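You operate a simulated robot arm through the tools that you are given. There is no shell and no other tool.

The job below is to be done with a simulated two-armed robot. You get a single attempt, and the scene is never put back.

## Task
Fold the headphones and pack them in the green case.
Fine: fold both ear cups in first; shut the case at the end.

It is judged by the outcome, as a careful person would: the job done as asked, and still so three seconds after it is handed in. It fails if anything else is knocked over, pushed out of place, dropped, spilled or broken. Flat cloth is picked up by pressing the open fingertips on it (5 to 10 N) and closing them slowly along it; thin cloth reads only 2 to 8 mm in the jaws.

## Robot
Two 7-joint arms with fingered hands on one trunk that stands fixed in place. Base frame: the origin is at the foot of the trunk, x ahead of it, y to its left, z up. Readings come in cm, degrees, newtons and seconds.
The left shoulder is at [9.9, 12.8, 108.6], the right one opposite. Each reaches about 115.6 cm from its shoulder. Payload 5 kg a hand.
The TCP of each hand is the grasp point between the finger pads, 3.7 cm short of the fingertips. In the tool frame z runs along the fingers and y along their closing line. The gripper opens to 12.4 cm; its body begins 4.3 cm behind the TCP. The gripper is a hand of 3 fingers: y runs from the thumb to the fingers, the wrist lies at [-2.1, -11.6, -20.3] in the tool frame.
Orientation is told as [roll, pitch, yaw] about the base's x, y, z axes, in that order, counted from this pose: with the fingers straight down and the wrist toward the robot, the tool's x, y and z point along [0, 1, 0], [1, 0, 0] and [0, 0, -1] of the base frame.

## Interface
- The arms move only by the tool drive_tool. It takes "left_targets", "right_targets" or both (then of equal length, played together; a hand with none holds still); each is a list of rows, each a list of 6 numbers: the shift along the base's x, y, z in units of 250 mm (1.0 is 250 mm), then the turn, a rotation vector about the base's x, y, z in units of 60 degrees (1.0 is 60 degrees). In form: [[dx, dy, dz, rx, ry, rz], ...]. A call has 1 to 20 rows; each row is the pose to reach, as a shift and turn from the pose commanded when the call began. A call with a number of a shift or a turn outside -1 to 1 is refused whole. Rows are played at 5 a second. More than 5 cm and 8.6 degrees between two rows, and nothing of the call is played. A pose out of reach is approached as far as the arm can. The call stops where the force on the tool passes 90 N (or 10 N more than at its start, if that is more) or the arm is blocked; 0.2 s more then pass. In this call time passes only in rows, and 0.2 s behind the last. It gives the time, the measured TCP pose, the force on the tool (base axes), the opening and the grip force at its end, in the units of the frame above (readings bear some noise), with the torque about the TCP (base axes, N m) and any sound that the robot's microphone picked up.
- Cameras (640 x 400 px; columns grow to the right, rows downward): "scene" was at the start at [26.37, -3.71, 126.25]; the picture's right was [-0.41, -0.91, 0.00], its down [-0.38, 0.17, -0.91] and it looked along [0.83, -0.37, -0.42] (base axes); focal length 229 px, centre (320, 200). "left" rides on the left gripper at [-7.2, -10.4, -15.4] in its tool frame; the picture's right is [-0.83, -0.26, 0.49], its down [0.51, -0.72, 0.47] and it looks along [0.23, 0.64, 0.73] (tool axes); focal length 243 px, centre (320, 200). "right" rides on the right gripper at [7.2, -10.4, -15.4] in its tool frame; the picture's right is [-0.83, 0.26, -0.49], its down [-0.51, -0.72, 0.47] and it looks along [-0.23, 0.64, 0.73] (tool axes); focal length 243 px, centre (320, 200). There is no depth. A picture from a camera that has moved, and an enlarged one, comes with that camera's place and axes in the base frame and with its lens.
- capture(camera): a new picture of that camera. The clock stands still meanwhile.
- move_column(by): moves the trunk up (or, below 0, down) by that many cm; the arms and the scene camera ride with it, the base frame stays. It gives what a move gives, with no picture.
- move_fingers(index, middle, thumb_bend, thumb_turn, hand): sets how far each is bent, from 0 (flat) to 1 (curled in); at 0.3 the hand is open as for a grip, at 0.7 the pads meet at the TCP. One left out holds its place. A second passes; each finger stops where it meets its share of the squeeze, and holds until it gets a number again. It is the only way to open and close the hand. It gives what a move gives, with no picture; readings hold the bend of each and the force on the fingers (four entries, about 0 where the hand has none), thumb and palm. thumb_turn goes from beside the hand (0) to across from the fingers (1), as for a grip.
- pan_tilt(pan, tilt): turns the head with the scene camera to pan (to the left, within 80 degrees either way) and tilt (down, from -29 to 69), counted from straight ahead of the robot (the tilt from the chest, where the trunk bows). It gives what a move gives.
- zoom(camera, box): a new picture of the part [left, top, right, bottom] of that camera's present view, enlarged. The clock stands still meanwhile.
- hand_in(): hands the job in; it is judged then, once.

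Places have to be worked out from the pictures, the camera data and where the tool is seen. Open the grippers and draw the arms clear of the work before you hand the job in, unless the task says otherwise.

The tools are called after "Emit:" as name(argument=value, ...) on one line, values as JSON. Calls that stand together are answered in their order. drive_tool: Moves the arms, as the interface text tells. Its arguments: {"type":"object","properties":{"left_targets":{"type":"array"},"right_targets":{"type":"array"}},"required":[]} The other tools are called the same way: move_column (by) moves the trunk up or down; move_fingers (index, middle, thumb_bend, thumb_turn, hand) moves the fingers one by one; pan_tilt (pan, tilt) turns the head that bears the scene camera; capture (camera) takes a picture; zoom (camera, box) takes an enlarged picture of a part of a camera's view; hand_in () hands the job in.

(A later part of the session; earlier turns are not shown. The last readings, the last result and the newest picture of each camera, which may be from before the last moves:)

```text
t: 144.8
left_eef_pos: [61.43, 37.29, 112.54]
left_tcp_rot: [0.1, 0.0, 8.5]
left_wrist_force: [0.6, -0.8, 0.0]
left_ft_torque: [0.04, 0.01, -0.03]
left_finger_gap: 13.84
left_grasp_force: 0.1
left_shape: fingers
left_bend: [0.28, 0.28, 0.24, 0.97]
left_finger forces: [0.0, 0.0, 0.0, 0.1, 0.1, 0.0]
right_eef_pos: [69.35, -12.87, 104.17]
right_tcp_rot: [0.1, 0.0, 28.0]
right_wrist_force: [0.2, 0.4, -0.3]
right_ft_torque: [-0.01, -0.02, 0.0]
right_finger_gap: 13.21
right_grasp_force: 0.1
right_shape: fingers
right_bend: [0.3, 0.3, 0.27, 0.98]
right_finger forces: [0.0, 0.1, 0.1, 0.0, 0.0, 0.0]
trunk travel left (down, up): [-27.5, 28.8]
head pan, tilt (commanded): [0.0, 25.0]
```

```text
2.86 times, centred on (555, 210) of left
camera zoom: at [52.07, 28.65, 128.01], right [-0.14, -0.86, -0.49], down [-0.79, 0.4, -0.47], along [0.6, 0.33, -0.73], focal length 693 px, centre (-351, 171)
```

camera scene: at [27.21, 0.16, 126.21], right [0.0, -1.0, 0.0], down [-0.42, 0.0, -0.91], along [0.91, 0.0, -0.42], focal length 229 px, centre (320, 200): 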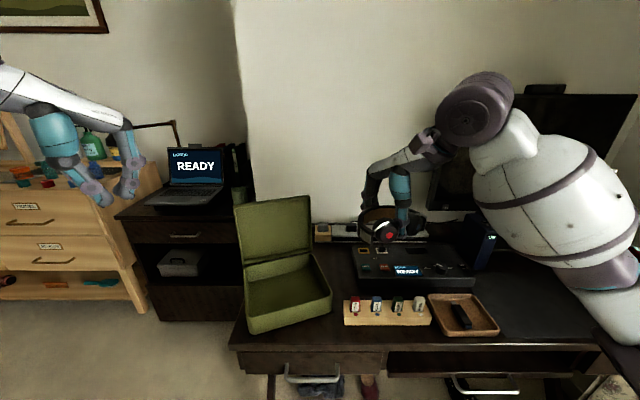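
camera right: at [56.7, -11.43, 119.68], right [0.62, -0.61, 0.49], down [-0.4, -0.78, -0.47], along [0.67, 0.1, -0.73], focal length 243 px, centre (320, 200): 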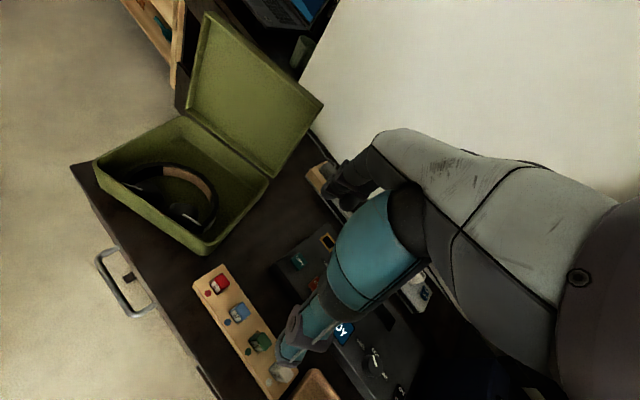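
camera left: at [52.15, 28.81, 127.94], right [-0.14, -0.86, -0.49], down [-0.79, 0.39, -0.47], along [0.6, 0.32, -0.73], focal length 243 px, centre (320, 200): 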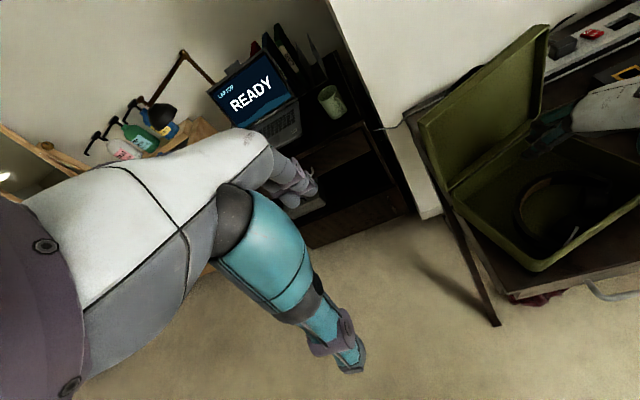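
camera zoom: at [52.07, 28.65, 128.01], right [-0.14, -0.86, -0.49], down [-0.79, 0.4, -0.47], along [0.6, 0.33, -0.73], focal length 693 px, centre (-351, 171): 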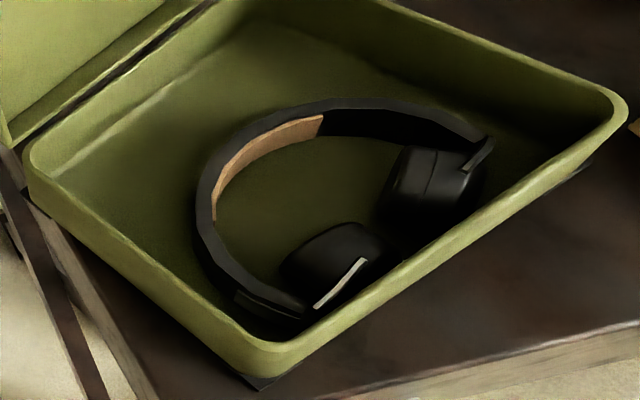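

Left cup ≈79°, right ≈70°, both now lying against the front wall. To press the right cup home I need room in front of it, so the left hand will grip the band's back and draw the headset back a little. I bring the left hand over with narrow-set fingers.

Emit:
move_fingers(hand="left", index=0.6, middle=0.6, thumb_bend=0.6)

Emit:
drive_tool(right_targets=[[0, -0.12, 0, 0, 0, 0], [0, -0.26, 0, 0, 0, 0], [0, -0.4, 0, 0, 0, 0], [0, -0.54, 0, 0, 0, 0], [0, -0.68, 0, 0, 0, 0], [0, -0.82, 0, 0, 0, 0], [0, -0.96, 0, 0, 0, 0], [0, -0.96, 0, 0, 0, 0]], left_targets=[[0.05, -0.12, -0.02, 0, 0, 0.04], [0.12, -0.25, -0.04, 0, 0, 0.08], [0.19, -0.38, -0.08, 0, 0, 0.12], [0.26, -0.51, -0.12, 0, 0, 0.16], [0.33, -0.64, -0.18, 0, 0, 0.2], [0.39, -0.78, -0.26, 0, 0, 0.24], [0.44, -0.92, -0.34, 0, 0, 0.27], [0.48, -1.0, -0.44, 0, 0, 0.275]])

Emit:
capture(camera="left")

Emit:
zoom(camera="right", box=[40, 0, 260, 190])

```text
t: 145.8
left_eef_pos: [61.45, 37.37, 112.52]
left_tcp_rot: [-0.1, 0.0, 8.5]
left_wrist_force: [-0.7, -0.6, -1.3]
left_ft_torque: [0.03, 0.0, 0.01]
left_finger_gap: 3.73
left_grasp_force: 0.1
left_shape: fingers
left_bend: [0.6, 0.6, 0.6, 0.97]
left_finger forces: [0.0, 0.0, 0.0, 0.1, 0.0, 0.1]
right_eef_pos: [69.27, -12.62, 104.25]
right_tcp_rot: [0.0, 0.0, 27.9]
right_wrist_force: [0.2, 0.5, -0.6]
right_ft_torque: [0.0, 0.0, 0.0]
right_finger_gap: 13.19
right_grasp_force: 0.1
right_shape: fingers
right_bend: [0.3, 0.3, 0.27, 0.98]
right_finger forces: [0.0, 0.1, 0.0, 0.0, 0.1, 0.1]
trunk travel left (down, up): [-27.5, 28.8]
head pan, tilt (commanded): [0.0, 25.0]
```

```text
t: 147.6
left_eef_pos: [73.88, 12.52, 101.57]
left_tcp_rot: [0.1, 0.1, 25.1]
left_wrist_force: [-0.2, 0.5, -0.1]
left_ft_torque: [-0.04, 0.07, 0.0]
left_finger_gap: 3.74
left_grasp_force: 0.0
left_shape: fingers
left_bend: [0.6, 0.6, 0.6, 0.97]
left_finger forces: [0.0, 0.1, 0.0, 0.0, 0.0, 0.1]
right_eef_pos: [69.26, -36.67, 104.09]
right_tcp_rot: [0.1, 0.0, 28.0]
right_wrist_force: [0.1, -0.3, -0.7]
right_ft_torque: [-0.03, 0.01, -0.05]
right_finger_gap: 13.18
right_grasp_force: 0.1
right_shape: fingers
right_bend: [0.3, 0.3, 0.27, 0.98]
right_finger forces: [0.1, 0.1, 0.1, 0.1, 0.0, 0.1]
trunk travel left (down, up): [-27.5, 28.8]
head pan, tilt (commanded): [0.0, 25.0]
```

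```text
taken
camera left: at [67.5, 1.54, 117.03], right [0.11, -0.86, -0.49], down [-0.87, 0.15, -0.47], along [0.48, 0.48, -0.73], focal length 243 px, centre (320, 200)
```

left: 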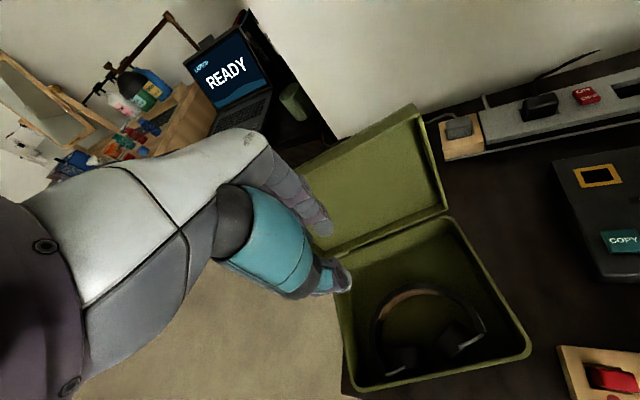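

```text
2.11 times, centred on (150, 95) of right
camera zoom: at [56.71, -35.11, 119.51], right [0.62, -0.61, 0.49], down [-0.4, -0.79, -0.47], along [0.67, 0.1, -0.73], focal length 511 px, centre (678, 421)
```

zoom: 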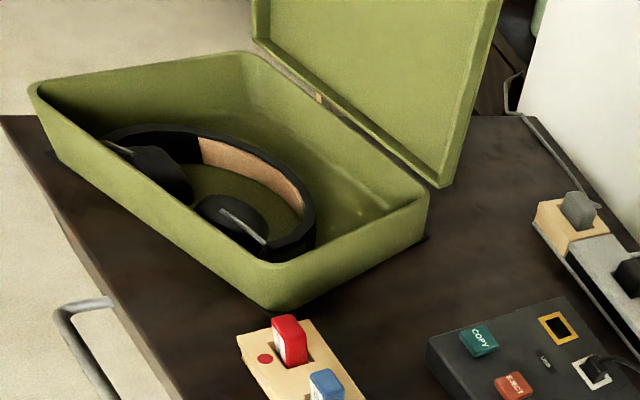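

The left camera now sees the headset from above. I zoom in to measure it from this side as well.

Emit:
zoom(camera="left", box=[340, 260, 520, 400])

```text
2.86 times, centred on (430, 330) of left
camera zoom: at [67.5, 1.54, 117.03], right [0.11, -0.86, -0.49], down [-0.87, 0.15, -0.47], along [0.48, 0.48, -0.73], focal length 693 px, centre (6, -171)
```

zoom: 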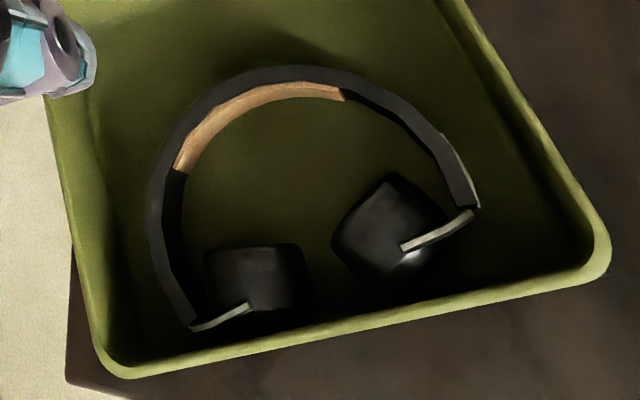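

There is about 1.5–2 cm between the right cup and the front wall. I'll put the left fingers down just inside the front wall, with the thumb outside it, and push both cup ends toward the band with the finger backs. I move the left hand above the front wall first.

Emit:
drive_tool(left_targets=[[-0.1, -0.07, 0, 0, 0, -0.03], [-0.2, -0.14, 0, 0, 0, -0.06], [-0.3, -0.21, 0, 0, 0, -0.1], [-0.4, -0.285, 0, 0, 0, -0.127], [-0.4, -0.285, -0.12, 0, 0, -0.127], [-0.4, -0.285, -0.26, 0, 0, -0.127], [-0.4, -0.285, -0.4, 0, 0, -0.127], [-0.4, -0.285, -0.54, 0, 0, -0.127]])

Emit:
zoom(camera="left", box=[230, 90, 470, 330])

Emit:
zoom(camera="right", box=[20, 0, 220, 180])

Emit:
zoom(camera="scene", box=[220, 200, 360, 345])

```text
t: 149.4
left_eef_pos: [63.55, 5.21, 88.11]
left_tcp_rot: [-0.1, 0.0, 17.4]
left_wrist_force: [-0.3, -0.1, -0.5]
left_ft_torque: [-0.02, 0.01, -0.01]
left_finger_gap: 3.72
left_grasp_force: 0.0
left_shape: fingers
left_bend: [0.6, 0.6, 0.6, 0.97]
left_finger forces: [0.1, 0.1, 0.0, 0.1, 0.1, 0.1]
right_eef_pos: [69.28, -36.59, 104.14]
right_tcp_rot: [0.1, 0.1, 28.1]
right_wrist_force: [0.3, -0.8, 0.5]
right_ft_torque: [0.01, 0.01, -0.03]
right_finger_gap: 13.17
right_grasp_force: 0.0
right_shape: fingers
right_bend: [0.3, 0.3, 0.27, 0.98]
right_finger forces: [0.0, 0.1, 0.0, 0.0, 0.1, 0.0]
trunk travel left (down, up): [-27.5, 28.8]
head pan, tilt (commanded): [0.0, 25.0]
```

```text
1.67 times, centred on (350, 210) of left
camera zoom: at [55.75, -4.74, 103.53], right [0.0, -0.87, -0.49], down [-0.84, 0.27, -0.47], along [0.54, 0.41, -0.73], focal length 404 px, centre (270, 183)
```

zoom: 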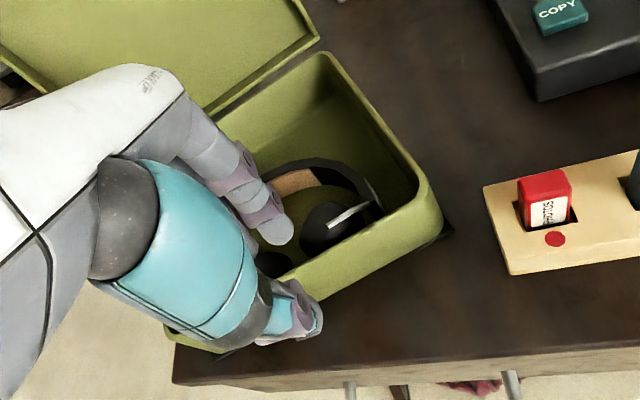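

```text
2.22 times, centred on (120, 90) of right
camera zoom: at [56.64, -35.09, 119.55], right [0.62, -0.61, 0.49], down [-0.4, -0.79, -0.47], along [0.67, 0.1, -0.73], focal length 539 px, centre (764, 444)
```

zoom: 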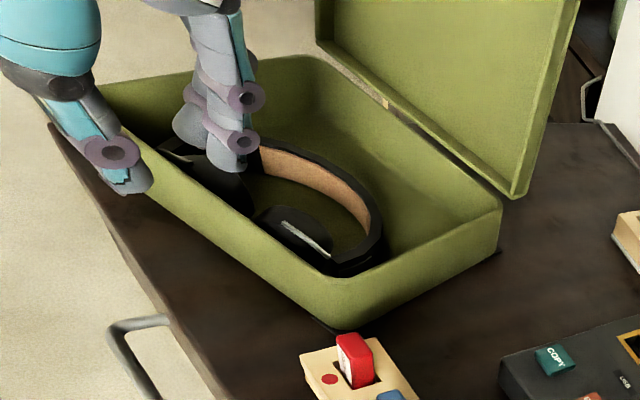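

```text
2.76 times, centred on (290, 272) of scene
camera zoom: at [27.24, 0.09, 126.2], right [0.0, -1.0, 0.0], down [-0.42, 0.0, -0.91], along [0.91, 0.0, -0.42], focal length 632 px, centre (403, 0)
```

zoom: 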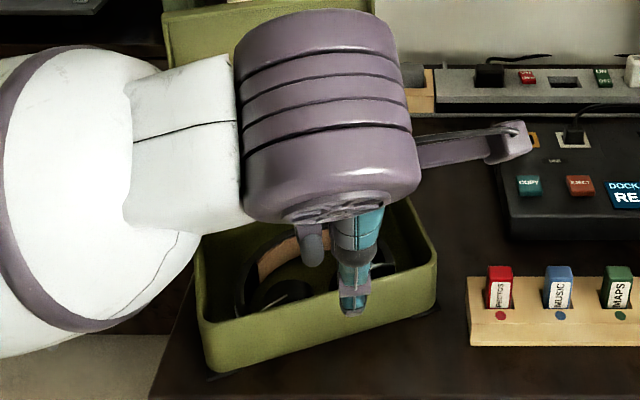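

The fingertips are just above the wall's inner edge, one over each cup's inner end. I shift 0.9 cm inward and lower slowly, watching forces.

Emit:
drive_tool(left_targets=[[0.018, 0.005, -0.04, 0, 0, 0], [0.034, 0.01, -0.09, 0, 0, 0], [0.034, 0.01, -0.13, 0, 0, 0], [0.034, 0.01, -0.16, 0, 0, 0]])

Emit:
zoom(camera="right", box=[20, 0, 220, 180])

```text
t: 150.4
left_eef_pos: [64.37, 5.4, 84.11]
left_tcp_rot: [0.1, 0.0, 17.4]
left_wrist_force: [0.3, 1.3, 0.0]
left_ft_torque: [-0.02, -0.03, 0.01]
left_finger_gap: 3.67
left_grasp_force: 0.0
left_shape: fingers
left_bend: [0.6, 0.6, 0.6, 0.97]
left_finger forces: [0.7, 0.1, 0.0, 0.1, 0.0, 0.0]
right_eef_pos: [69.32, -36.5, 104.26]
right_tcp_rot: [0.2, 0.0, 28.0]
right_wrist_force: [0.9, -0.4, -0.4]
right_ft_torque: [-0.02, -0.01, -0.01]
right_finger_gap: 13.18
right_grasp_force: 0.1
right_shape: fingers
right_bend: [0.3, 0.3, 0.27, 0.98]
right_finger forces: [0.1, 0.0, 0.0, 0.0, 0.0, 0.0]
trunk travel left (down, up): [-27.5, 28.8]
head pan, tilt (commanded): [0.0, 25.0]
```

```text
2.22 times, centred on (120, 90) of right
camera zoom: at [56.56, -35.11, 119.6], right [0.62, -0.61, 0.49], down [-0.4, -0.79, -0.47], along [0.67, 0.1, -0.73], focal length 539 px, centre (764, 444)
```

zoom: 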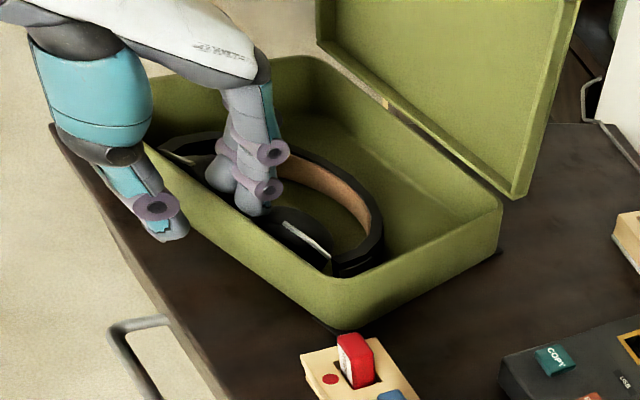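

A faint contact at the cup's top edge (0.7 N). I lower 1 cm more, checking.

Emit:
drive_tool(left_targets=[[0, 0, -0.016, 0, 0, 0], [0, 0, -0.032, 0, 0, 0], [0, 0, -0.044, 0, 0, 0]])

Emit:
zoom(camera="right", box=[50, 30, 160, 130])

```text
t: 151.2
left_eef_pos: [64.27, 5.53, 83.45]
left_tcp_rot: [-0.3, -0.4, 17.5]
left_wrist_force: [7.1, -3.9, 39.7]
left_ft_torque: [0.11, -0.95, -0.17]
left_finger_gap: 3.3
left_grasp_force: 25.7
left_shape: fingers
left_bend: [0.62, 0.6, 0.6, 0.97]
left_finger forces: [29.6, 21.9, 0.0, 0.0, 0.1, 0.0]
right_eef_pos: [68.95, -36.67, 104.33]
right_tcp_rot: [0.0, -0.3, 28.1]
right_wrist_force: [-0.6, 0.2, -0.1]
right_ft_torque: [-0.02, 0.0, 0.0]
right_finger_gap: 13.16
right_grasp_force: 0.2
right_shape: fingers
right_bend: [0.3, 0.3, 0.27, 0.98]
right_finger forces: [0.0, 0.0, 0.1, 0.0, 0.0, 0.1]
trunk travel left (down, up): [-27.5, 28.8]
head pan, tilt (commanded): [0.0, 25.0]
```

```text
4.00 times, centred on (105, 80) of right
camera zoom: at [56.28, -35.19, 119.75], right [0.62, -0.61, 0.49], down [-0.4, -0.79, -0.47], along [0.68, 0.1, -0.73], focal length 970 px, centre (1180, 680)
```

zoom: 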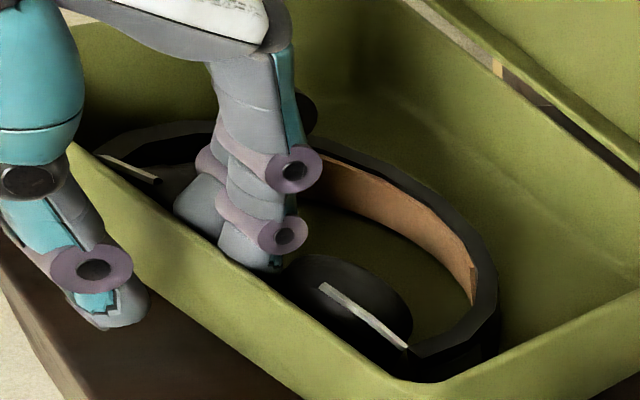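

The fingers are sitting on top of the cups (40 N), so there is no room there. I raise the hand straight away. Instead I'll put the two fingers inside the band and slide the headset back to make room.

Emit:
drive_tool(left_targets=[[0, 0, 0.06, 0, 0, 0], [0, 0, 0.14, 0, 0, 0], [0, 0, 0.22, 0, 0, 0], [0, 0, 0.3, 0, 0, 0]])

Emit:
move_fingers(hand="left", index=0.45, middle=0.45, thumb_bend=0.28)

Emit:
drive_tool(left_targets=[[0.05, 0.04, 0.0, 0, 0, 0], [0.096, 0.076, 0.0, 0, 0, 0], [0.096, 0.076, -0.06, 0, 0, 0]])

Emit:
zoom(camera="right", box=[20, 0, 220, 180])

Emit:
zoom(camera="left", box=[230, 90, 470, 330])

```text
t: 152.2
left_eef_pos: [64.33, 5.48, 90.55]
left_tcp_rot: [0.0, 0.1, 17.4]
left_wrist_force: [0.0, 0.5, 0.3]
left_ft_torque: [0.02, -0.03, -0.02]
left_finger_gap: 3.66
left_grasp_force: 0.0
left_shape: fingers
left_bend: [0.6, 0.6, 0.6, 0.97]
left_finger forces: [0.0, 0.1, 0.0, 0.0, 0.1, 0.0]
right_eef_pos: [69.06, -36.64, 104.24]
right_tcp_rot: [0.1, -0.1, 28.0]
right_wrist_force: [-1.3, -1.1, 0.1]
right_ft_torque: [-0.02, 0.02, -0.01]
right_finger_gap: 13.18
right_grasp_force: 0.1
right_shape: fingers
right_bend: [0.3, 0.3, 0.27, 0.98]
right_finger forces: [0.0, 0.0, 0.0, 0.0, 0.1, 0.0]
trunk travel left (down, up): [-27.5, 28.8]
head pan, tilt (commanded): [0.0, 25.0]
```

```text
t: 153.2
left_eef_pos: [64.46, 5.44, 90.55]
left_tcp_rot: [0.0, 0.0, 17.4]
left_wrist_force: [0.1, 0.1, 0.2]
left_ft_torque: [-0.01, -0.02, 0.0]
left_finger_gap: 10.74
left_grasp_force: 0.0
left_shape: fingers
left_bend: [0.45, 0.45, 0.28, 0.97]
left_finger forces: [0.0, 0.0, 0.0, 0.1, 0.1, 0.0]
right_eef_pos: [69.18, -36.55, 104.22]
right_tcp_rot: [0.1, 0.1, 28.1]
right_wrist_force: [0.3, 0.0, 0.5]
right_ft_torque: [-0.01, 0.01, 0.04]
right_finger_gap: 13.18
right_grasp_force: 0.1
right_shape: fingers
right_bend: [0.3, 0.3, 0.27, 0.98]
right_finger forces: [0.1, 0.1, 0.0, 0.0, 0.0, 0.1]
trunk travel left (down, up): [-27.5, 28.8]
head pan, tilt (commanded): [0.0, 25.0]
```

```text
t: 154.0
left_eef_pos: [66.85, 7.21, 88.97]
left_tcp_rot: [0.0, 0.0, 17.4]
left_wrist_force: [-0.2, -0.1, 0.4]
left_ft_torque: [-0.02, 0.04, -0.03]
left_finger_gap: 10.76
left_grasp_force: 0.1
left_shape: fingers
left_bend: [0.45, 0.45, 0.28, 0.97]
left_finger forces: [0.0, 0.0, 0.0, 0.0, 0.0, 0.1]
right_eef_pos: [69.17, -36.56, 104.14]
right_tcp_rot: [0.1, 0.1, 28.0]
right_wrist_force: [-0.8, 0.1, 0.1]
right_ft_torque: [0.01, 0.02, -0.02]
right_finger_gap: 13.16
right_grasp_force: 0.0
right_shape: fingers
right_bend: [0.3, 0.3, 0.27, 0.98]
right_finger forces: [0.1, 0.0, 0.0, 0.0, 0.0, 0.1]
trunk travel left (down, up): [-27.5, 28.8]
head pan, tilt (commanded): [0.0, 25.0]
```

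```text
2.22 times, centred on (120, 90) of right
camera zoom: at [56.62, -35.1, 119.56], right [0.62, -0.61, 0.49], down [-0.4, -0.79, -0.47], along [0.67, 0.1, -0.73], focal length 539 px, centre (764, 444)
```

zoom: 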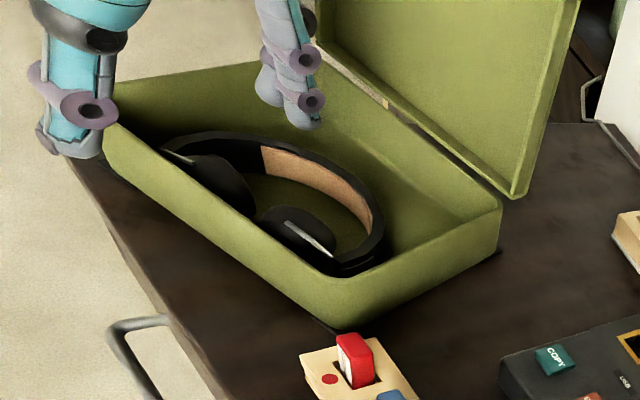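

```text
1.67 times, centred on (350, 210) of left
camera zoom: at [59.05, -2.67, 104.44], right [0.0, -0.87, -0.49], down [-0.84, 0.27, -0.47], along [0.54, 0.41, -0.73], focal length 404 px, centre (270, 183)
```

zoom: 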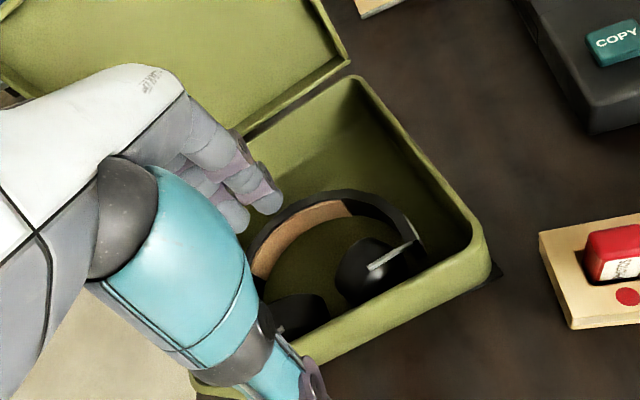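

Fingertips are at depth ≈7.2, between the cup pads and the band. I lower in two stages while watching for contact.

Emit:
drive_tool(left_targets=[[0, 0, -0.06, 0, 0, 0], [0, 0, -0.12, 0, 0, 0], [0, 0, -0.18, 0, 0, 0]])

Emit:
zoom(camera="right", box=[40, 10, 200, 150])

Emit:
zoom(camera="left", box=[230, 90, 470, 330])

```text
t: 154.8
left_eef_pos: [66.88, 7.3, 84.58]
left_tcp_rot: [-0.1, 0.1, 17.4]
left_wrist_force: [-0.1, -0.5, 0.6]
left_ft_torque: [0.0, 0.02, 0.01]
left_finger_gap: 10.75
left_grasp_force: 0.0
left_shape: fingers
left_bend: [0.45, 0.45, 0.28, 0.97]
left_finger forces: [0.0, 0.1, 0.0, 0.1, 0.0, 0.1]
right_eef_pos: [69.12, -36.43, 104.21]
right_tcp_rot: [0.1, 0.1, 28.0]
right_wrist_force: [-0.7, 0.3, -0.1]
right_ft_torque: [0.04, 0.05, 0.04]
right_finger_gap: 13.18
right_grasp_force: 0.0
right_shape: fingers
right_bend: [0.3, 0.3, 0.27, 0.98]
right_finger forces: [0.0, 0.1, 0.0, 0.0, 0.0, 0.1]
trunk travel left (down, up): [-27.5, 28.8]
head pan, tilt (commanded): [0.0, 25.0]
```

```text
2.86 times, centred on (120, 80) of right
camera zoom: at [56.6, -35.11, 119.57], right [0.62, -0.61, 0.49], down [-0.4, -0.79, -0.47], along [0.67, 0.1, -0.73], focal length 693 px, centre (891, 543)
```

zoom: 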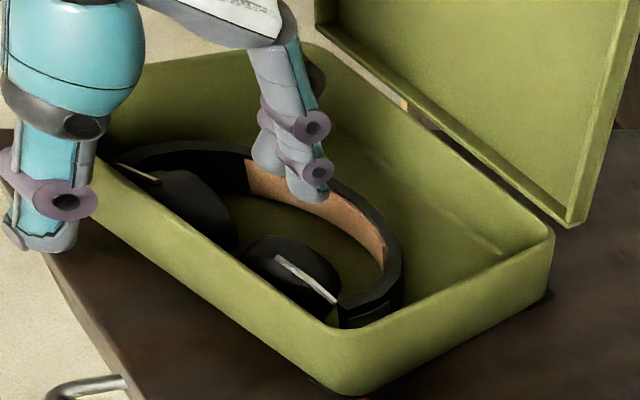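

```text
1.67 times, centred on (350, 210) of left
camera zoom: at [59.08, -2.58, 99.96], right [0.0, -0.87, -0.49], down [-0.84, 0.27, -0.47], along [0.54, 0.41, -0.73], focal length 404 px, centre (270, 183)
```

zoom: 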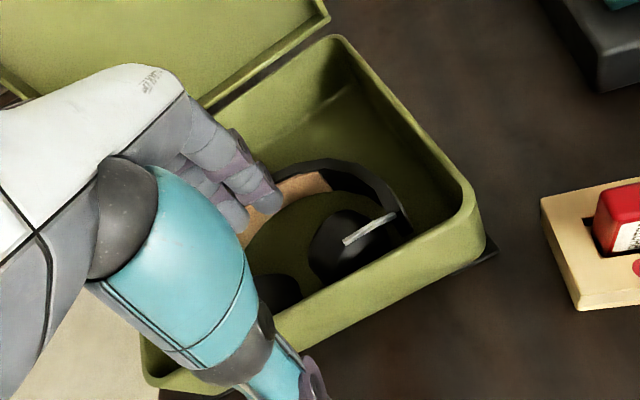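

Both fingertips are clear of band and pads. I lower the remaining 4 cm.

Emit:
drive_tool(left_targets=[[0, 0, -0.05, 0, 0, 0], [0, 0, -0.1, 0, 0, 0], [0, 0, -0.15, 0, 0, 0]])

Emit:
zoom(camera="right", box=[40, 10, 200, 150])

```text
t: 155.6
left_eef_pos: [66.55, 7.43, 80.84]
left_tcp_rot: [0.0, 0.0, 17.4]
left_wrist_force: [0.9, -0.5, 0.4]
left_ft_torque: [-0.01, 0.0, 0.01]
left_finger_gap: 10.76
left_grasp_force: 0.0
left_shape: fingers
left_bend: [0.45, 0.45, 0.28, 0.97]
left_finger forces: [0.0, 0.1, 0.0, 0.0, 0.0, 0.0]
right_eef_pos: [69.22, -36.44, 104.18]
right_tcp_rot: [0.1, -0.1, 28.0]
right_wrist_force: [-0.4, 1.0, -0.5]
right_ft_torque: [0.01, -0.02, 0.0]
right_finger_gap: 13.19
right_grasp_force: 0.0
right_shape: fingers
right_bend: [0.3, 0.3, 0.27, 0.98]
right_finger forces: [0.0, 0.1, 0.1, 0.0, 0.0, 0.0]
trunk travel left (down, up): [-27.5, 28.8]
head pan, tilt (commanded): [0.0, 25.0]
```

```text
2.86 times, centred on (120, 80) of right
camera zoom: at [56.57, -35.11, 119.59], right [0.62, -0.61, 0.49], down [-0.4, -0.79, -0.47], along [0.67, 0.1, -0.73], focal length 693 px, centre (891, 543)
```

zoom: 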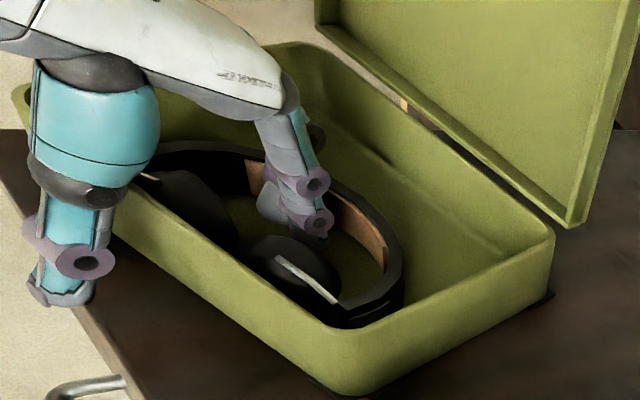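

The fingers are inside the band without contact. I push about 3.2 cm toward the back to slide the headset away from the front wall.

Emit:
drive_tool(left_targets=[[0.03, 0.0095, 0, 0, 0, 0], [0.06, 0.019, 0, 0, 0, 0], [0.09, 0.0285, 0, 0, 0, 0], [0.122, 0.0385, 0, 0, 0, 0]])

Emit:
zoom(camera="right", box=[40, 10, 200, 150])

Emit:
zoom(camera="left", box=[230, 120, 470, 360])

```text
t: 156.6
left_eef_pos: [69.66, 8.18, 80.75]
left_tcp_rot: [0.1, 0.1, 17.3]
left_wrist_force: [-1.2, 0.2, 0.1]
left_ft_torque: [0.01, 0.02, -0.03]
left_finger_gap: 10.81
left_grasp_force: 1.1
left_shape: fingers
left_bend: [0.45, 0.46, 0.28, 0.97]
left_finger forces: [0.1, 1.1, 0.0, 0.0, 0.5, 0.1]
right_eef_pos: [69.2, -36.6, 104.23]
right_tcp_rot: [0.0, 0.0, 28.0]
right_wrist_force: [0.9, 0.4, -0.8]
right_ft_torque: [0.04, -0.03, 0.0]
right_finger_gap: 13.21
right_grasp_force: 0.0
right_shape: fingers
right_bend: [0.3, 0.3, 0.27, 0.98]
right_finger forces: [0.0, 0.0, 0.0, 0.0, 0.0, 0.1]
trunk travel left (down, up): [-27.5, 28.8]
head pan, tilt (commanded): [0.0, 25.0]
```

```text
2.86 times, centred on (120, 80) of right
camera zoom: at [56.56, -35.13, 119.58], right [0.62, -0.61, 0.49], down [-0.4, -0.79, -0.47], along [0.67, 0.1, -0.73], focal length 693 px, centre (891, 543)
```

zoom: 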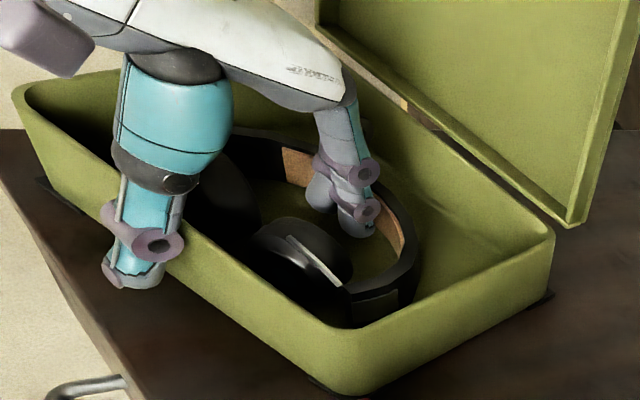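

```text
1.67 times, centred on (350, 240) of left
camera zoom: at [61.84, -1.65, 96.07], right [0.0, -0.87, -0.49], down [-0.84, 0.27, -0.47], along [0.54, 0.41, -0.73], focal length 404 px, centre (270, 133)
```

zoom: 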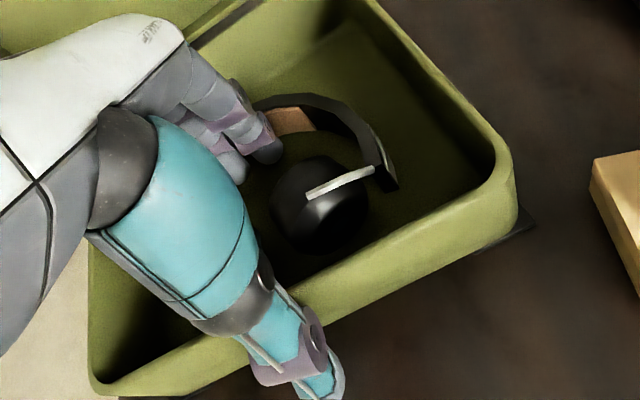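

The headset slid back about 2 cm. I raise the hand and look from above.

Emit:
drive_tool(left_targets=[[-0.02, -0.006, 0.06, 0, 0, 0], [-0.03, -0.01, 0.16, 0, 0, 0], [-0.04, -0.012, 0.3, 0, 0, 0], [-0.04, -0.012, 0.46, 0, 0, 0], [0.02, 0.06, 0.62, 0, 0, 0.06], [0.1, 0.14, 0.78, 0, 0, 0.13]])

Emit:
zoom(camera="left", box=[320, 240, 540, 400])

Emit:
zoom(camera="scene", box=[255, 240, 335, 320])

```text
t: 158.0
left_eef_pos: [71.97, 11.93, 100.39]
left_tcp_rot: [0.1, 0.0, 25.2]
left_wrist_force: [0.0, -0.2, -0.7]
left_ft_torque: [0.02, -0.04, -0.03]
left_finger_gap: 10.81
left_grasp_force: 0.0
left_shape: fingers
left_bend: [0.45, 0.45, 0.28, 0.97]
left_finger forces: [0.1, 0.0, 0.1, 0.0, 0.0, 0.1]
right_eef_pos: [69.1, -36.59, 104.26]
right_tcp_rot: [0.1, -0.1, 27.9]
right_wrist_force: [0.7, -0.1, 0.0]
right_ft_torque: [-0.03, -0.01, 0.01]
right_finger_gap: 13.16
right_grasp_force: 0.1
right_shape: fingers
right_bend: [0.3, 0.3, 0.27, 0.98]
right_finger forces: [0.0, 0.1, 0.0, 0.0, 0.0, 0.0]
trunk travel left (down, up): [-27.5, 28.8]
head pan, tilt (commanded): [0.0, 25.0]
```

```text
2.50 times, centred on (430, 320) of left
camera zoom: at [65.55, 1.01, 115.85], right [0.12, -0.86, -0.49], down [-0.87, 0.15, -0.47], along [0.48, 0.48, -0.73], focal length 606 px, centre (45, -100)
```

zoom: 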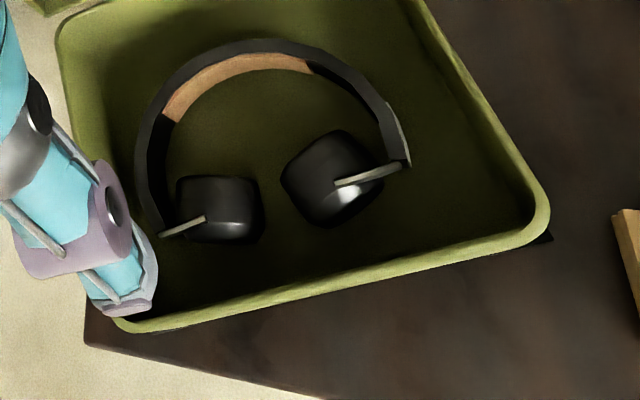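

```text
5.00 times, centred on (295, 280) of scene
camera zoom: at [27.09, 0.0, 126.23], right [0.0, -1.0, 0.0], down [-0.42, 0.0, -0.91], along [0.91, 0.0, -0.42], focal length 1145 px, centre (445, -200)
```

zoom: 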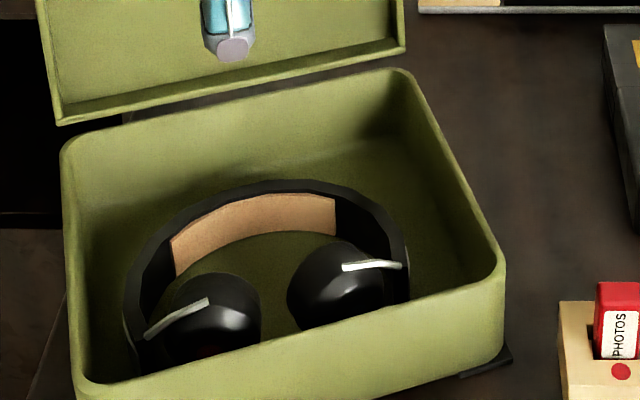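

There is now about 2.5 cm in front of the cups, and from this view they measure about 83° (left) and 77° (right). I place the left fingers in that gap, with the thumb outside the front wall, to press both cup ends in.

Emit:
move_fingers(hand="left", index=0.6, middle=0.6, thumb_bend=0.52)

Emit:
drive_tool(left_targets=[[-0.1, -0.06, 0, 0, 0, -0.04], [-0.2, -0.13, 0, 0, 0, -0.09], [-0.3, -0.19, 0, 0, 0, -0.13], [-0.323, -0.209, -0.1, 0, 0, -0.13], [-0.323, -0.209, -0.24, 0, 0, -0.13], [-0.323, -0.209, -0.38, 0, 0, -0.13], [-0.323, -0.209, -0.5, 0, 0, -0.13], [-0.323, -0.209, -0.6, 0, 0, -0.13]])

Emit:
zoom(camera="right", box=[40, 10, 200, 150])

Emit:
zoom(camera="left", box=[230, 120, 470, 360])

```text
t: 159.0
left_eef_pos: [71.96, 11.96, 100.38]
left_tcp_rot: [0.0, 0.0, 25.2]
left_wrist_force: [-0.5, 0.8, 0.0]
left_ft_torque: [0.02, 0.01, -0.05]
left_finger_gap: 4.96
left_grasp_force: 0.2
left_shape: fingers
left_bend: [0.6, 0.6, 0.52, 0.97]
left_finger forces: [0.0, 0.0, 0.0, 0.0, 0.1, 0.1]
right_eef_pos: [69.23, -36.59, 104.33]
right_tcp_rot: [0.1, 0.0, 28.1]
right_wrist_force: [-0.4, -0.1, -0.8]
right_ft_torque: [-0.04, 0.01, -0.01]
right_finger_gap: 13.18
right_grasp_force: 0.1
right_shape: fingers
right_bend: [0.3, 0.3, 0.27, 0.98]
right_finger forces: [0.0, 0.0, 0.0, 0.0, 0.1, 0.1]
trunk travel left (down, up): [-27.5, 28.8]
head pan, tilt (commanded): [0.0, 25.0]
```

```text
t: 160.8
left_eef_pos: [64.28, 6.39, 85.1]
left_tcp_rot: [0.0, 0.0, 17.4]
left_wrist_force: [0.3, 0.6, 1.2]
left_ft_torque: [-0.02, -0.01, 0.02]
left_finger_gap: 4.97
left_grasp_force: 0.1
left_shape: fingers
left_bend: [0.6, 0.6, 0.52, 0.97]
left_finger forces: [0.0, 0.0, 0.1, 0.1, 0.0, 0.0]
right_eef_pos: [69.26, -36.58, 104.21]
right_tcp_rot: [0.1, 0.0, 28.1]
right_wrist_force: [-0.3, -0.4, 0.4]
right_ft_torque: [0.0, -0.01, -0.02]
right_finger_gap: 13.17
right_grasp_force: 0.0
right_shape: fingers
right_bend: [0.3, 0.3, 0.27, 0.98]
right_finger forces: [0.0, 0.0, 0.1, 0.0, 0.0, 0.0]
trunk travel left (down, up): [-27.5, 28.8]
head pan, tilt (commanded): [0.0, 25.0]
```

```text
2.86 times, centred on (120, 80) of right
camera zoom: at [56.59, -35.1, 119.58], right [0.62, -0.61, 0.49], down [-0.4, -0.79, -0.47], along [0.67, 0.1, -0.73], focal length 693 px, centre (891, 543)
```

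zoom: 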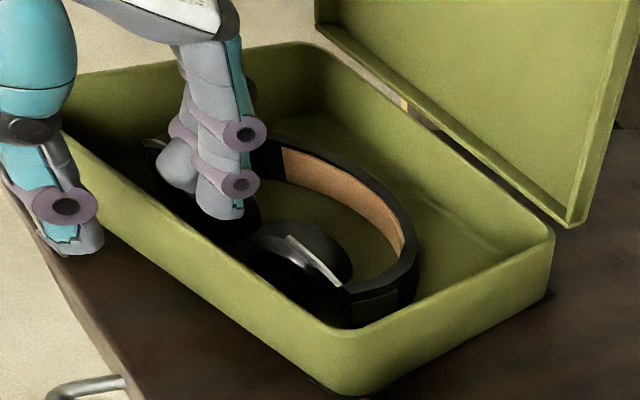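

```text
1.67 times, centred on (350, 240) of left
camera zoom: at [56.52, -3.46, 100.58], right [0.0, -0.87, -0.49], down [-0.84, 0.27, -0.47], along [0.54, 0.41, -0.73], focal length 404 px, centre (270, 133)
```

zoom: 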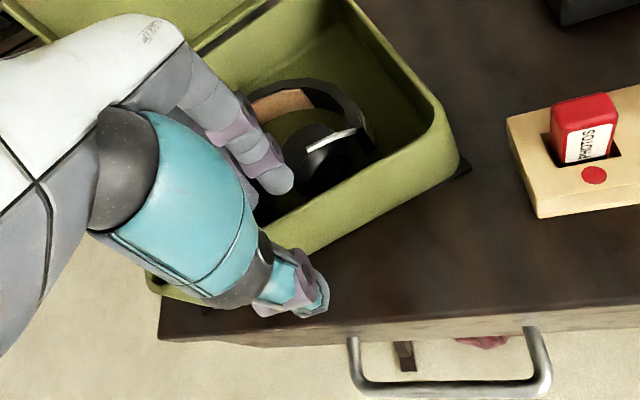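

Fingertips are at depth ≈1.5, in front of both cups. I lower the last 4 cm.

Emit:
drive_tool(left_targets=[[0, 0, -0.05, 0, 0, 0], [0, 0, -0.1, 0, 0, 0], [0, 0, -0.15, 0, 0, 0], [0, 0, -0.17, 0, 0, 0]])

Emit:
zoom(camera="right", box=[40, 10, 200, 150])

```text
t: 161.8
left_eef_pos: [64.21, 6.59, 80.9]
left_tcp_rot: [-0.1, 0.1, 17.4]
left_wrist_force: [-0.2, -0.2, 0.3]
left_ft_torque: [-0.03, -0.01, 0.01]
left_finger_gap: 4.89
left_grasp_force: 0.2
left_shape: fingers
left_bend: [0.6, 0.6, 0.52, 0.97]
left_finger forces: [0.2, 0.3, 0.1, 0.1, 0.1, 0.0]
right_eef_pos: [69.19, -36.51, 104.17]
right_tcp_rot: [0.1, 0.0, 27.9]
right_wrist_force: [-0.5, -0.3, 0.1]
right_ft_torque: [-0.03, 0.0, 0.01]
right_finger_gap: 13.2
right_grasp_force: 0.0
right_shape: fingers
right_bend: [0.3, 0.3, 0.27, 0.98]
right_finger forces: [0.1, 0.1, 0.0, 0.1, 0.1, 0.0]
trunk travel left (down, up): [-27.5, 28.8]
head pan, tilt (commanded): [0.0, 25.0]
```

```text
2.86 times, centred on (120, 80) of right
camera zoom: at [56.62, -35.09, 119.56], right [0.62, -0.61, 0.49], down [-0.4, -0.79, -0.47], along [0.67, 0.1, -0.73], focal length 693 px, centre (891, 543)
```

zoom: 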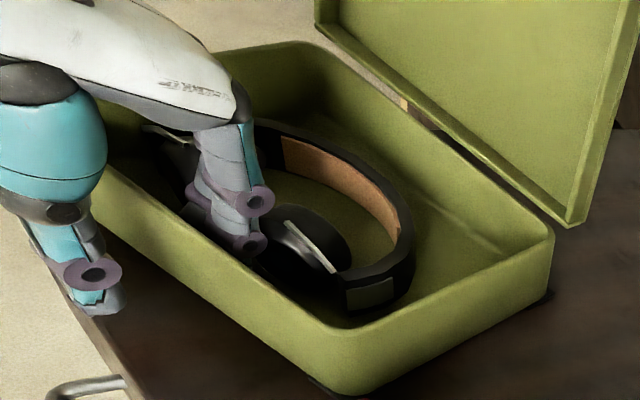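

The fingers are in front of the cups. I push toward the back in small steps, watching the force.

Emit:
drive_tool(left_targets=[[0.02, 0.006, 0, 0, 0, 0], [0.04, 0.0125, 0, 0, 0, 0], [0.06, 0.019, 0, 0, 0, 0], [0.08, 0.025, 0, 0, 0, 0]])

Emit:
zoom(camera="right", box=[40, 10, 200, 150])

```text
t: 162.8
left_eef_pos: [66.29, 7.14, 81.02]
left_tcp_rot: [0.0, 0.0, 17.6]
left_wrist_force: [-0.7, 0.0, -0.1]
left_ft_torque: [-0.01, 0.01, -0.01]
left_finger_gap: 4.83
left_grasp_force: 0.3
left_shape: fingers
left_bend: [0.6, 0.6, 0.52, 0.97]
left_finger forces: [0.6, 0.4, 0.0, 0.0, 0.0, 0.0]
right_eef_pos: [69.17, -36.53, 104.17]
right_tcp_rot: [0.1, 0.0, 28.0]
right_wrist_force: [-1.0, 0.3, -0.4]
right_ft_torque: [0.0, 0.01, 0.0]
right_finger_gap: 13.19
right_grasp_force: 0.1
right_shape: fingers
right_bend: [0.3, 0.3, 0.27, 0.98]
right_finger forces: [0.1, 0.1, 0.0, 0.0, 0.0, 0.1]
trunk travel left (down, up): [-27.5, 28.8]
head pan, tilt (commanded): [0.0, 25.0]
```

```text
2.86 times, centred on (120, 80) of right
camera zoom: at [56.57, -35.13, 119.58], right [0.62, -0.61, 0.49], down [-0.4, -0.79, -0.47], along [0.67, 0.1, -0.73], focal length 693 px, centre (891, 543)
```

zoom: 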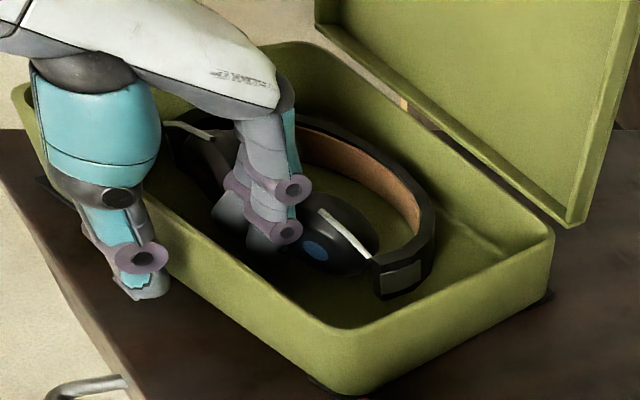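

The headset slid back easily with about 0.5 N per finger. I open the thumb a little (it's nearing the wall) and keep pushing.

Emit:
move_fingers(hand="left", thumb_bend=0.34)

Emit:
drive_tool(left_targets=[[0.02, 0.006, 0, 0, 0, 0], [0.04, 0.0125, 0, 0, 0, 0], [0.06, 0.019, 0, 0, 0, 0]])

Emit:
zoom(camera="right", box=[40, 10, 200, 150])

```text
t: 163.8
left_eef_pos: [66.22, 7.07, 80.99]
left_tcp_rot: [0.0, 0.0, 17.3]
left_wrist_force: [-0.2, -0.6, -0.1]
left_ft_torque: [-0.01, 0.01, 0.0]
left_finger_gap: 7.59
left_grasp_force: 0.5
left_shape: fingers
left_bend: [0.6, 0.6, 0.34, 0.97]
left_finger forces: [0.2, 0.2, 0.0, 0.1, 0.0, 0.0]
right_eef_pos: [69.13, -36.55, 104.2]
right_tcp_rot: [0.1, 0.1, 27.9]
right_wrist_force: [-0.6, -0.8, -0.2]
right_ft_torque: [-0.01, 0.0, -0.01]
right_finger_gap: 13.17
right_grasp_force: 0.0
right_shape: fingers
right_bend: [0.3, 0.3, 0.27, 0.98]
right_finger forces: [0.0, 0.1, 0.0, 0.1, 0.0, 0.1]
trunk travel left (down, up): [-27.5, 28.8]
head pan, tilt (commanded): [0.0, 25.0]
```

```text
t: 164.6
left_eef_pos: [67.76, 7.75, 81.01]
left_tcp_rot: [0.0, 0.1, 17.5]
left_wrist_force: [-0.5, -0.7, 0.3]
left_ft_torque: [0.0, 0.01, 0.01]
left_finger_gap: 7.55
left_grasp_force: 0.7
left_shape: fingers
left_bend: [0.6, 0.6, 0.34, 0.97]
left_finger forces: [0.7, 0.6, 0.1, 0.0, 0.0, 0.0]
right_eef_pos: [69.12, -36.53, 104.24]
right_tcp_rot: [0.1, 0.0, 28.0]
right_wrist_force: [0.0, 0.6, -0.4]
right_ft_torque: [0.0, 0.03, 0.02]
right_finger_gap: 13.19
right_grasp_force: 0.1
right_shape: fingers
right_bend: [0.3, 0.3, 0.27, 0.98]
right_finger forces: [0.0, 0.0, 0.0, 0.1, 0.1, 0.0]
trunk travel left (down, up): [-27.5, 28.8]
head pan, tilt (commanded): [0.0, 25.0]
```

```text
2.86 times, centred on (120, 80) of right
camera zoom: at [56.56, -35.13, 119.59], right [0.62, -0.61, 0.49], down [-0.4, -0.79, -0.47], along [0.67, 0.1, -0.73], focal length 693 px, centre (891, 543)
```

zoom: 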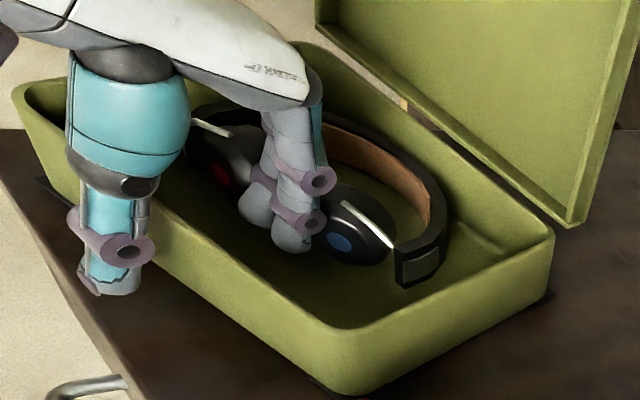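

Still sliding, with both the red and blue dots visible. I continue until the band meets the back wall.

Emit:
drive_tool(left_targets=[[0.018, 0.0055, 0, 0, 0, 0], [0.036, 0.011, 0, 0, 0, 0], [0.05, 0.016, 0, 0, 0, 0]])

Emit:
zoom(camera="right", box=[40, 10, 200, 150])

```text
t: 165.4
left_eef_pos: [68.89, 8.14, 81.11]
left_tcp_rot: [-0.1, 0.0, 17.4]
left_wrist_force: [-3.1, -1.9, 3.5]
left_ft_torque: [-0.01, -0.1, -0.02]
left_finger_gap: 7.33
left_grasp_force: 2.7
left_shape: fingers
left_bend: [0.62, 0.6, 0.34, 0.97]
left_finger forces: [5.0, 0.1, 0.1, 0.0, 0.1, 0.1]
right_eef_pos: [69.12, -36.69, 104.21]
right_tcp_rot: [0.0, -0.1, 28.0]
right_wrist_force: [-0.5, 0.4, -0.2]
right_ft_torque: [-0.01, 0.0, -0.01]
right_finger_gap: 13.18
right_grasp_force: 0.1
right_shape: fingers
right_bend: [0.3, 0.3, 0.27, 0.98]
right_finger forces: [0.1, 0.0, 0.0, 0.0, 0.0, 0.0]
trunk travel left (down, up): [-27.5, 28.8]
head pan, tilt (commanded): [0.0, 25.0]
```

```text
2.86 times, centred on (120, 80) of right
camera zoom: at [56.49, -35.15, 119.62], right [0.62, -0.61, 0.49], down [-0.4, -0.79, -0.47], along [0.68, 0.1, -0.73], focal length 693 px, centre (891, 543)
```

zoom: 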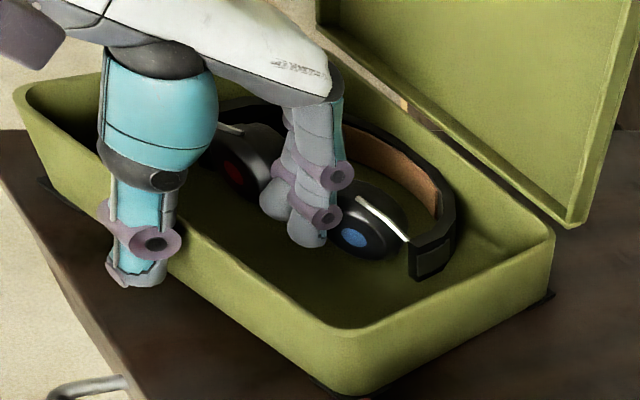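

The band has met the back wall (5 N). I press 0.8 cm more to fold the cups fully.

Emit:
drive_tool(left_targets=[[0.012, 0.004, 0, 0, 0, 0], [0.024, 0.0075, 0, 0, 0, 0], [0.034, 0.0105, 0, 0, 0, 0]])

Emit:
zoom(camera="right", box=[40, 10, 200, 150])

```text
t: 166.2
left_eef_pos: [69.66, 8.43, 81.04]
left_tcp_rot: [0.1, 0.1, 17.4]
left_wrist_force: [-6.1, -1.8, 3.2]
left_ft_torque: [-0.02, -0.03, -0.1]
left_finger_gap: 7.11
left_grasp_force: 3.3
left_shape: fingers
left_bend: [0.63, 0.6, 0.34, 0.97]
left_finger forces: [6.0, 0.3, 0.0, 0.1, 0.0, 0.0]
right_eef_pos: [69.13, -36.63, 104.25]
right_tcp_rot: [0.1, -0.1, 28.0]
right_wrist_force: [-1.1, 1.3, 0.0]
right_ft_torque: [0.01, 0.0, -0.01]
right_finger_gap: 13.18
right_grasp_force: 0.1
right_shape: fingers
right_bend: [0.3, 0.3, 0.27, 0.98]
right_finger forces: [0.1, 0.0, 0.0, 0.0, 0.0, 0.0]
trunk travel left (down, up): [-27.5, 28.8]
head pan, tilt (commanded): [0.0, 25.0]
```

```text
2.86 times, centred on (120, 80) of right
camera zoom: at [56.51, -35.15, 119.61], right [0.62, -0.61, 0.49], down [-0.4, -0.79, -0.47], along [0.67, 0.1, -0.73], focal length 693 px, centre (891, 543)
```

zoom: 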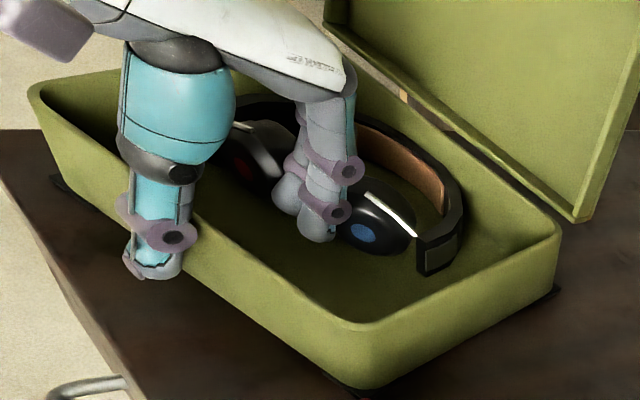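

The case itself began to slide at about 6 N, so that's enough. I back off, lift the hand, and look again.

Emit:
drive_tool(left_targets=[[-0.04, -0.0125, 0, 0, 0, 0], [-0.06, -0.019, 0.06, 0, 0, 0], [-0.06, -0.019, 0.18, 0, 0, 0], [-0.06, -0.019, 0.34, 0, 0, 0], [-0.06, -0.019, 0.52, 0, 0, 0], [0.02, 0.06, 0.68, 0, 0, 0.06], [0.1, 0.14, 0.8, 0, 0, 0.13]])

Emit:
zoom(camera="left", box=[320, 240, 540, 400])

Emit:
zoom(camera="scene", box=[220, 180, 360, 345])

Emit:
zoom(camera="right", box=[40, 10, 200, 150])

```text
t: 167.8
left_eef_pos: [72.11, 11.44, 101.13]
left_tcp_rot: [0.0, 0.0, 25.2]
left_wrist_force: [-0.1, -0.1, -0.5]
left_ft_torque: [0.02, -0.02, 0.0]
left_finger_gap: 7.62
left_grasp_force: 0.0
left_shape: fingers
left_bend: [0.6, 0.6, 0.34, 0.97]
left_finger forces: [0.0, 0.1, 0.1, 0.0, 0.0, 0.1]
right_eef_pos: [69.0, -36.62, 104.32]
right_tcp_rot: [0.1, -0.1, 28.0]
right_wrist_force: [-0.1, -0.4, 0.3]
right_ft_torque: [0.02, 0.01, 0.04]
right_finger_gap: 13.17
right_grasp_force: 0.0
right_shape: fingers
right_bend: [0.3, 0.3, 0.27, 0.98]
right_finger forces: [0.1, 0.1, 0.0, 0.0, 0.1, 0.0]
trunk travel left (down, up): [-27.5, 28.8]
head pan, tilt (commanded): [0.0, 25.0]
```

```text
2.50 times, centred on (430, 320) of left
camera zoom: at [65.67, 0.67, 116.5], right [0.12, -0.86, -0.49], down [-0.87, 0.15, -0.47], along [0.48, 0.48, -0.73], focal length 606 px, centre (45, -100)
```

zoom: 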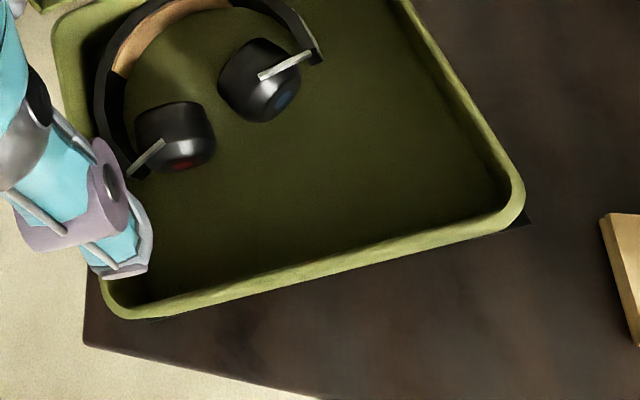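

```text
2.42 times, centred on (290, 262) of scene
camera zoom: at [27.11, 0.05, 126.23], right [0.0, -1.0, 0.0], down [-0.42, 0.0, -0.91], along [0.91, 0.0, -0.42], focal length 555 px, centre (393, 48)
```

zoom: 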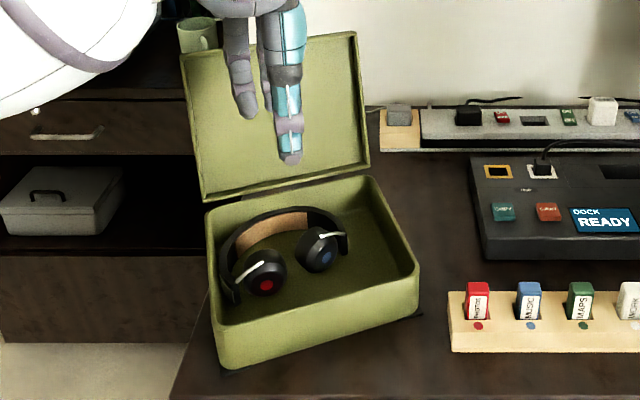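

```text
2.86 times, centred on (120, 80) of right
camera zoom: at [56.51, -35.14, 119.61], right [0.62, -0.61, 0.49], down [-0.4, -0.79, -0.47], along [0.67, 0.1, -0.73], focal length 693 px, centre (891, 543)
```

zoom: 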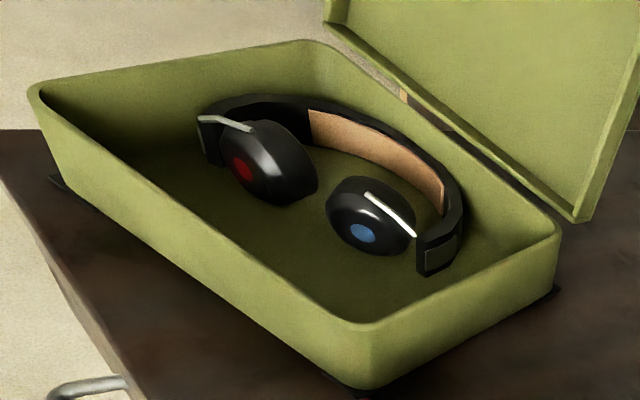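

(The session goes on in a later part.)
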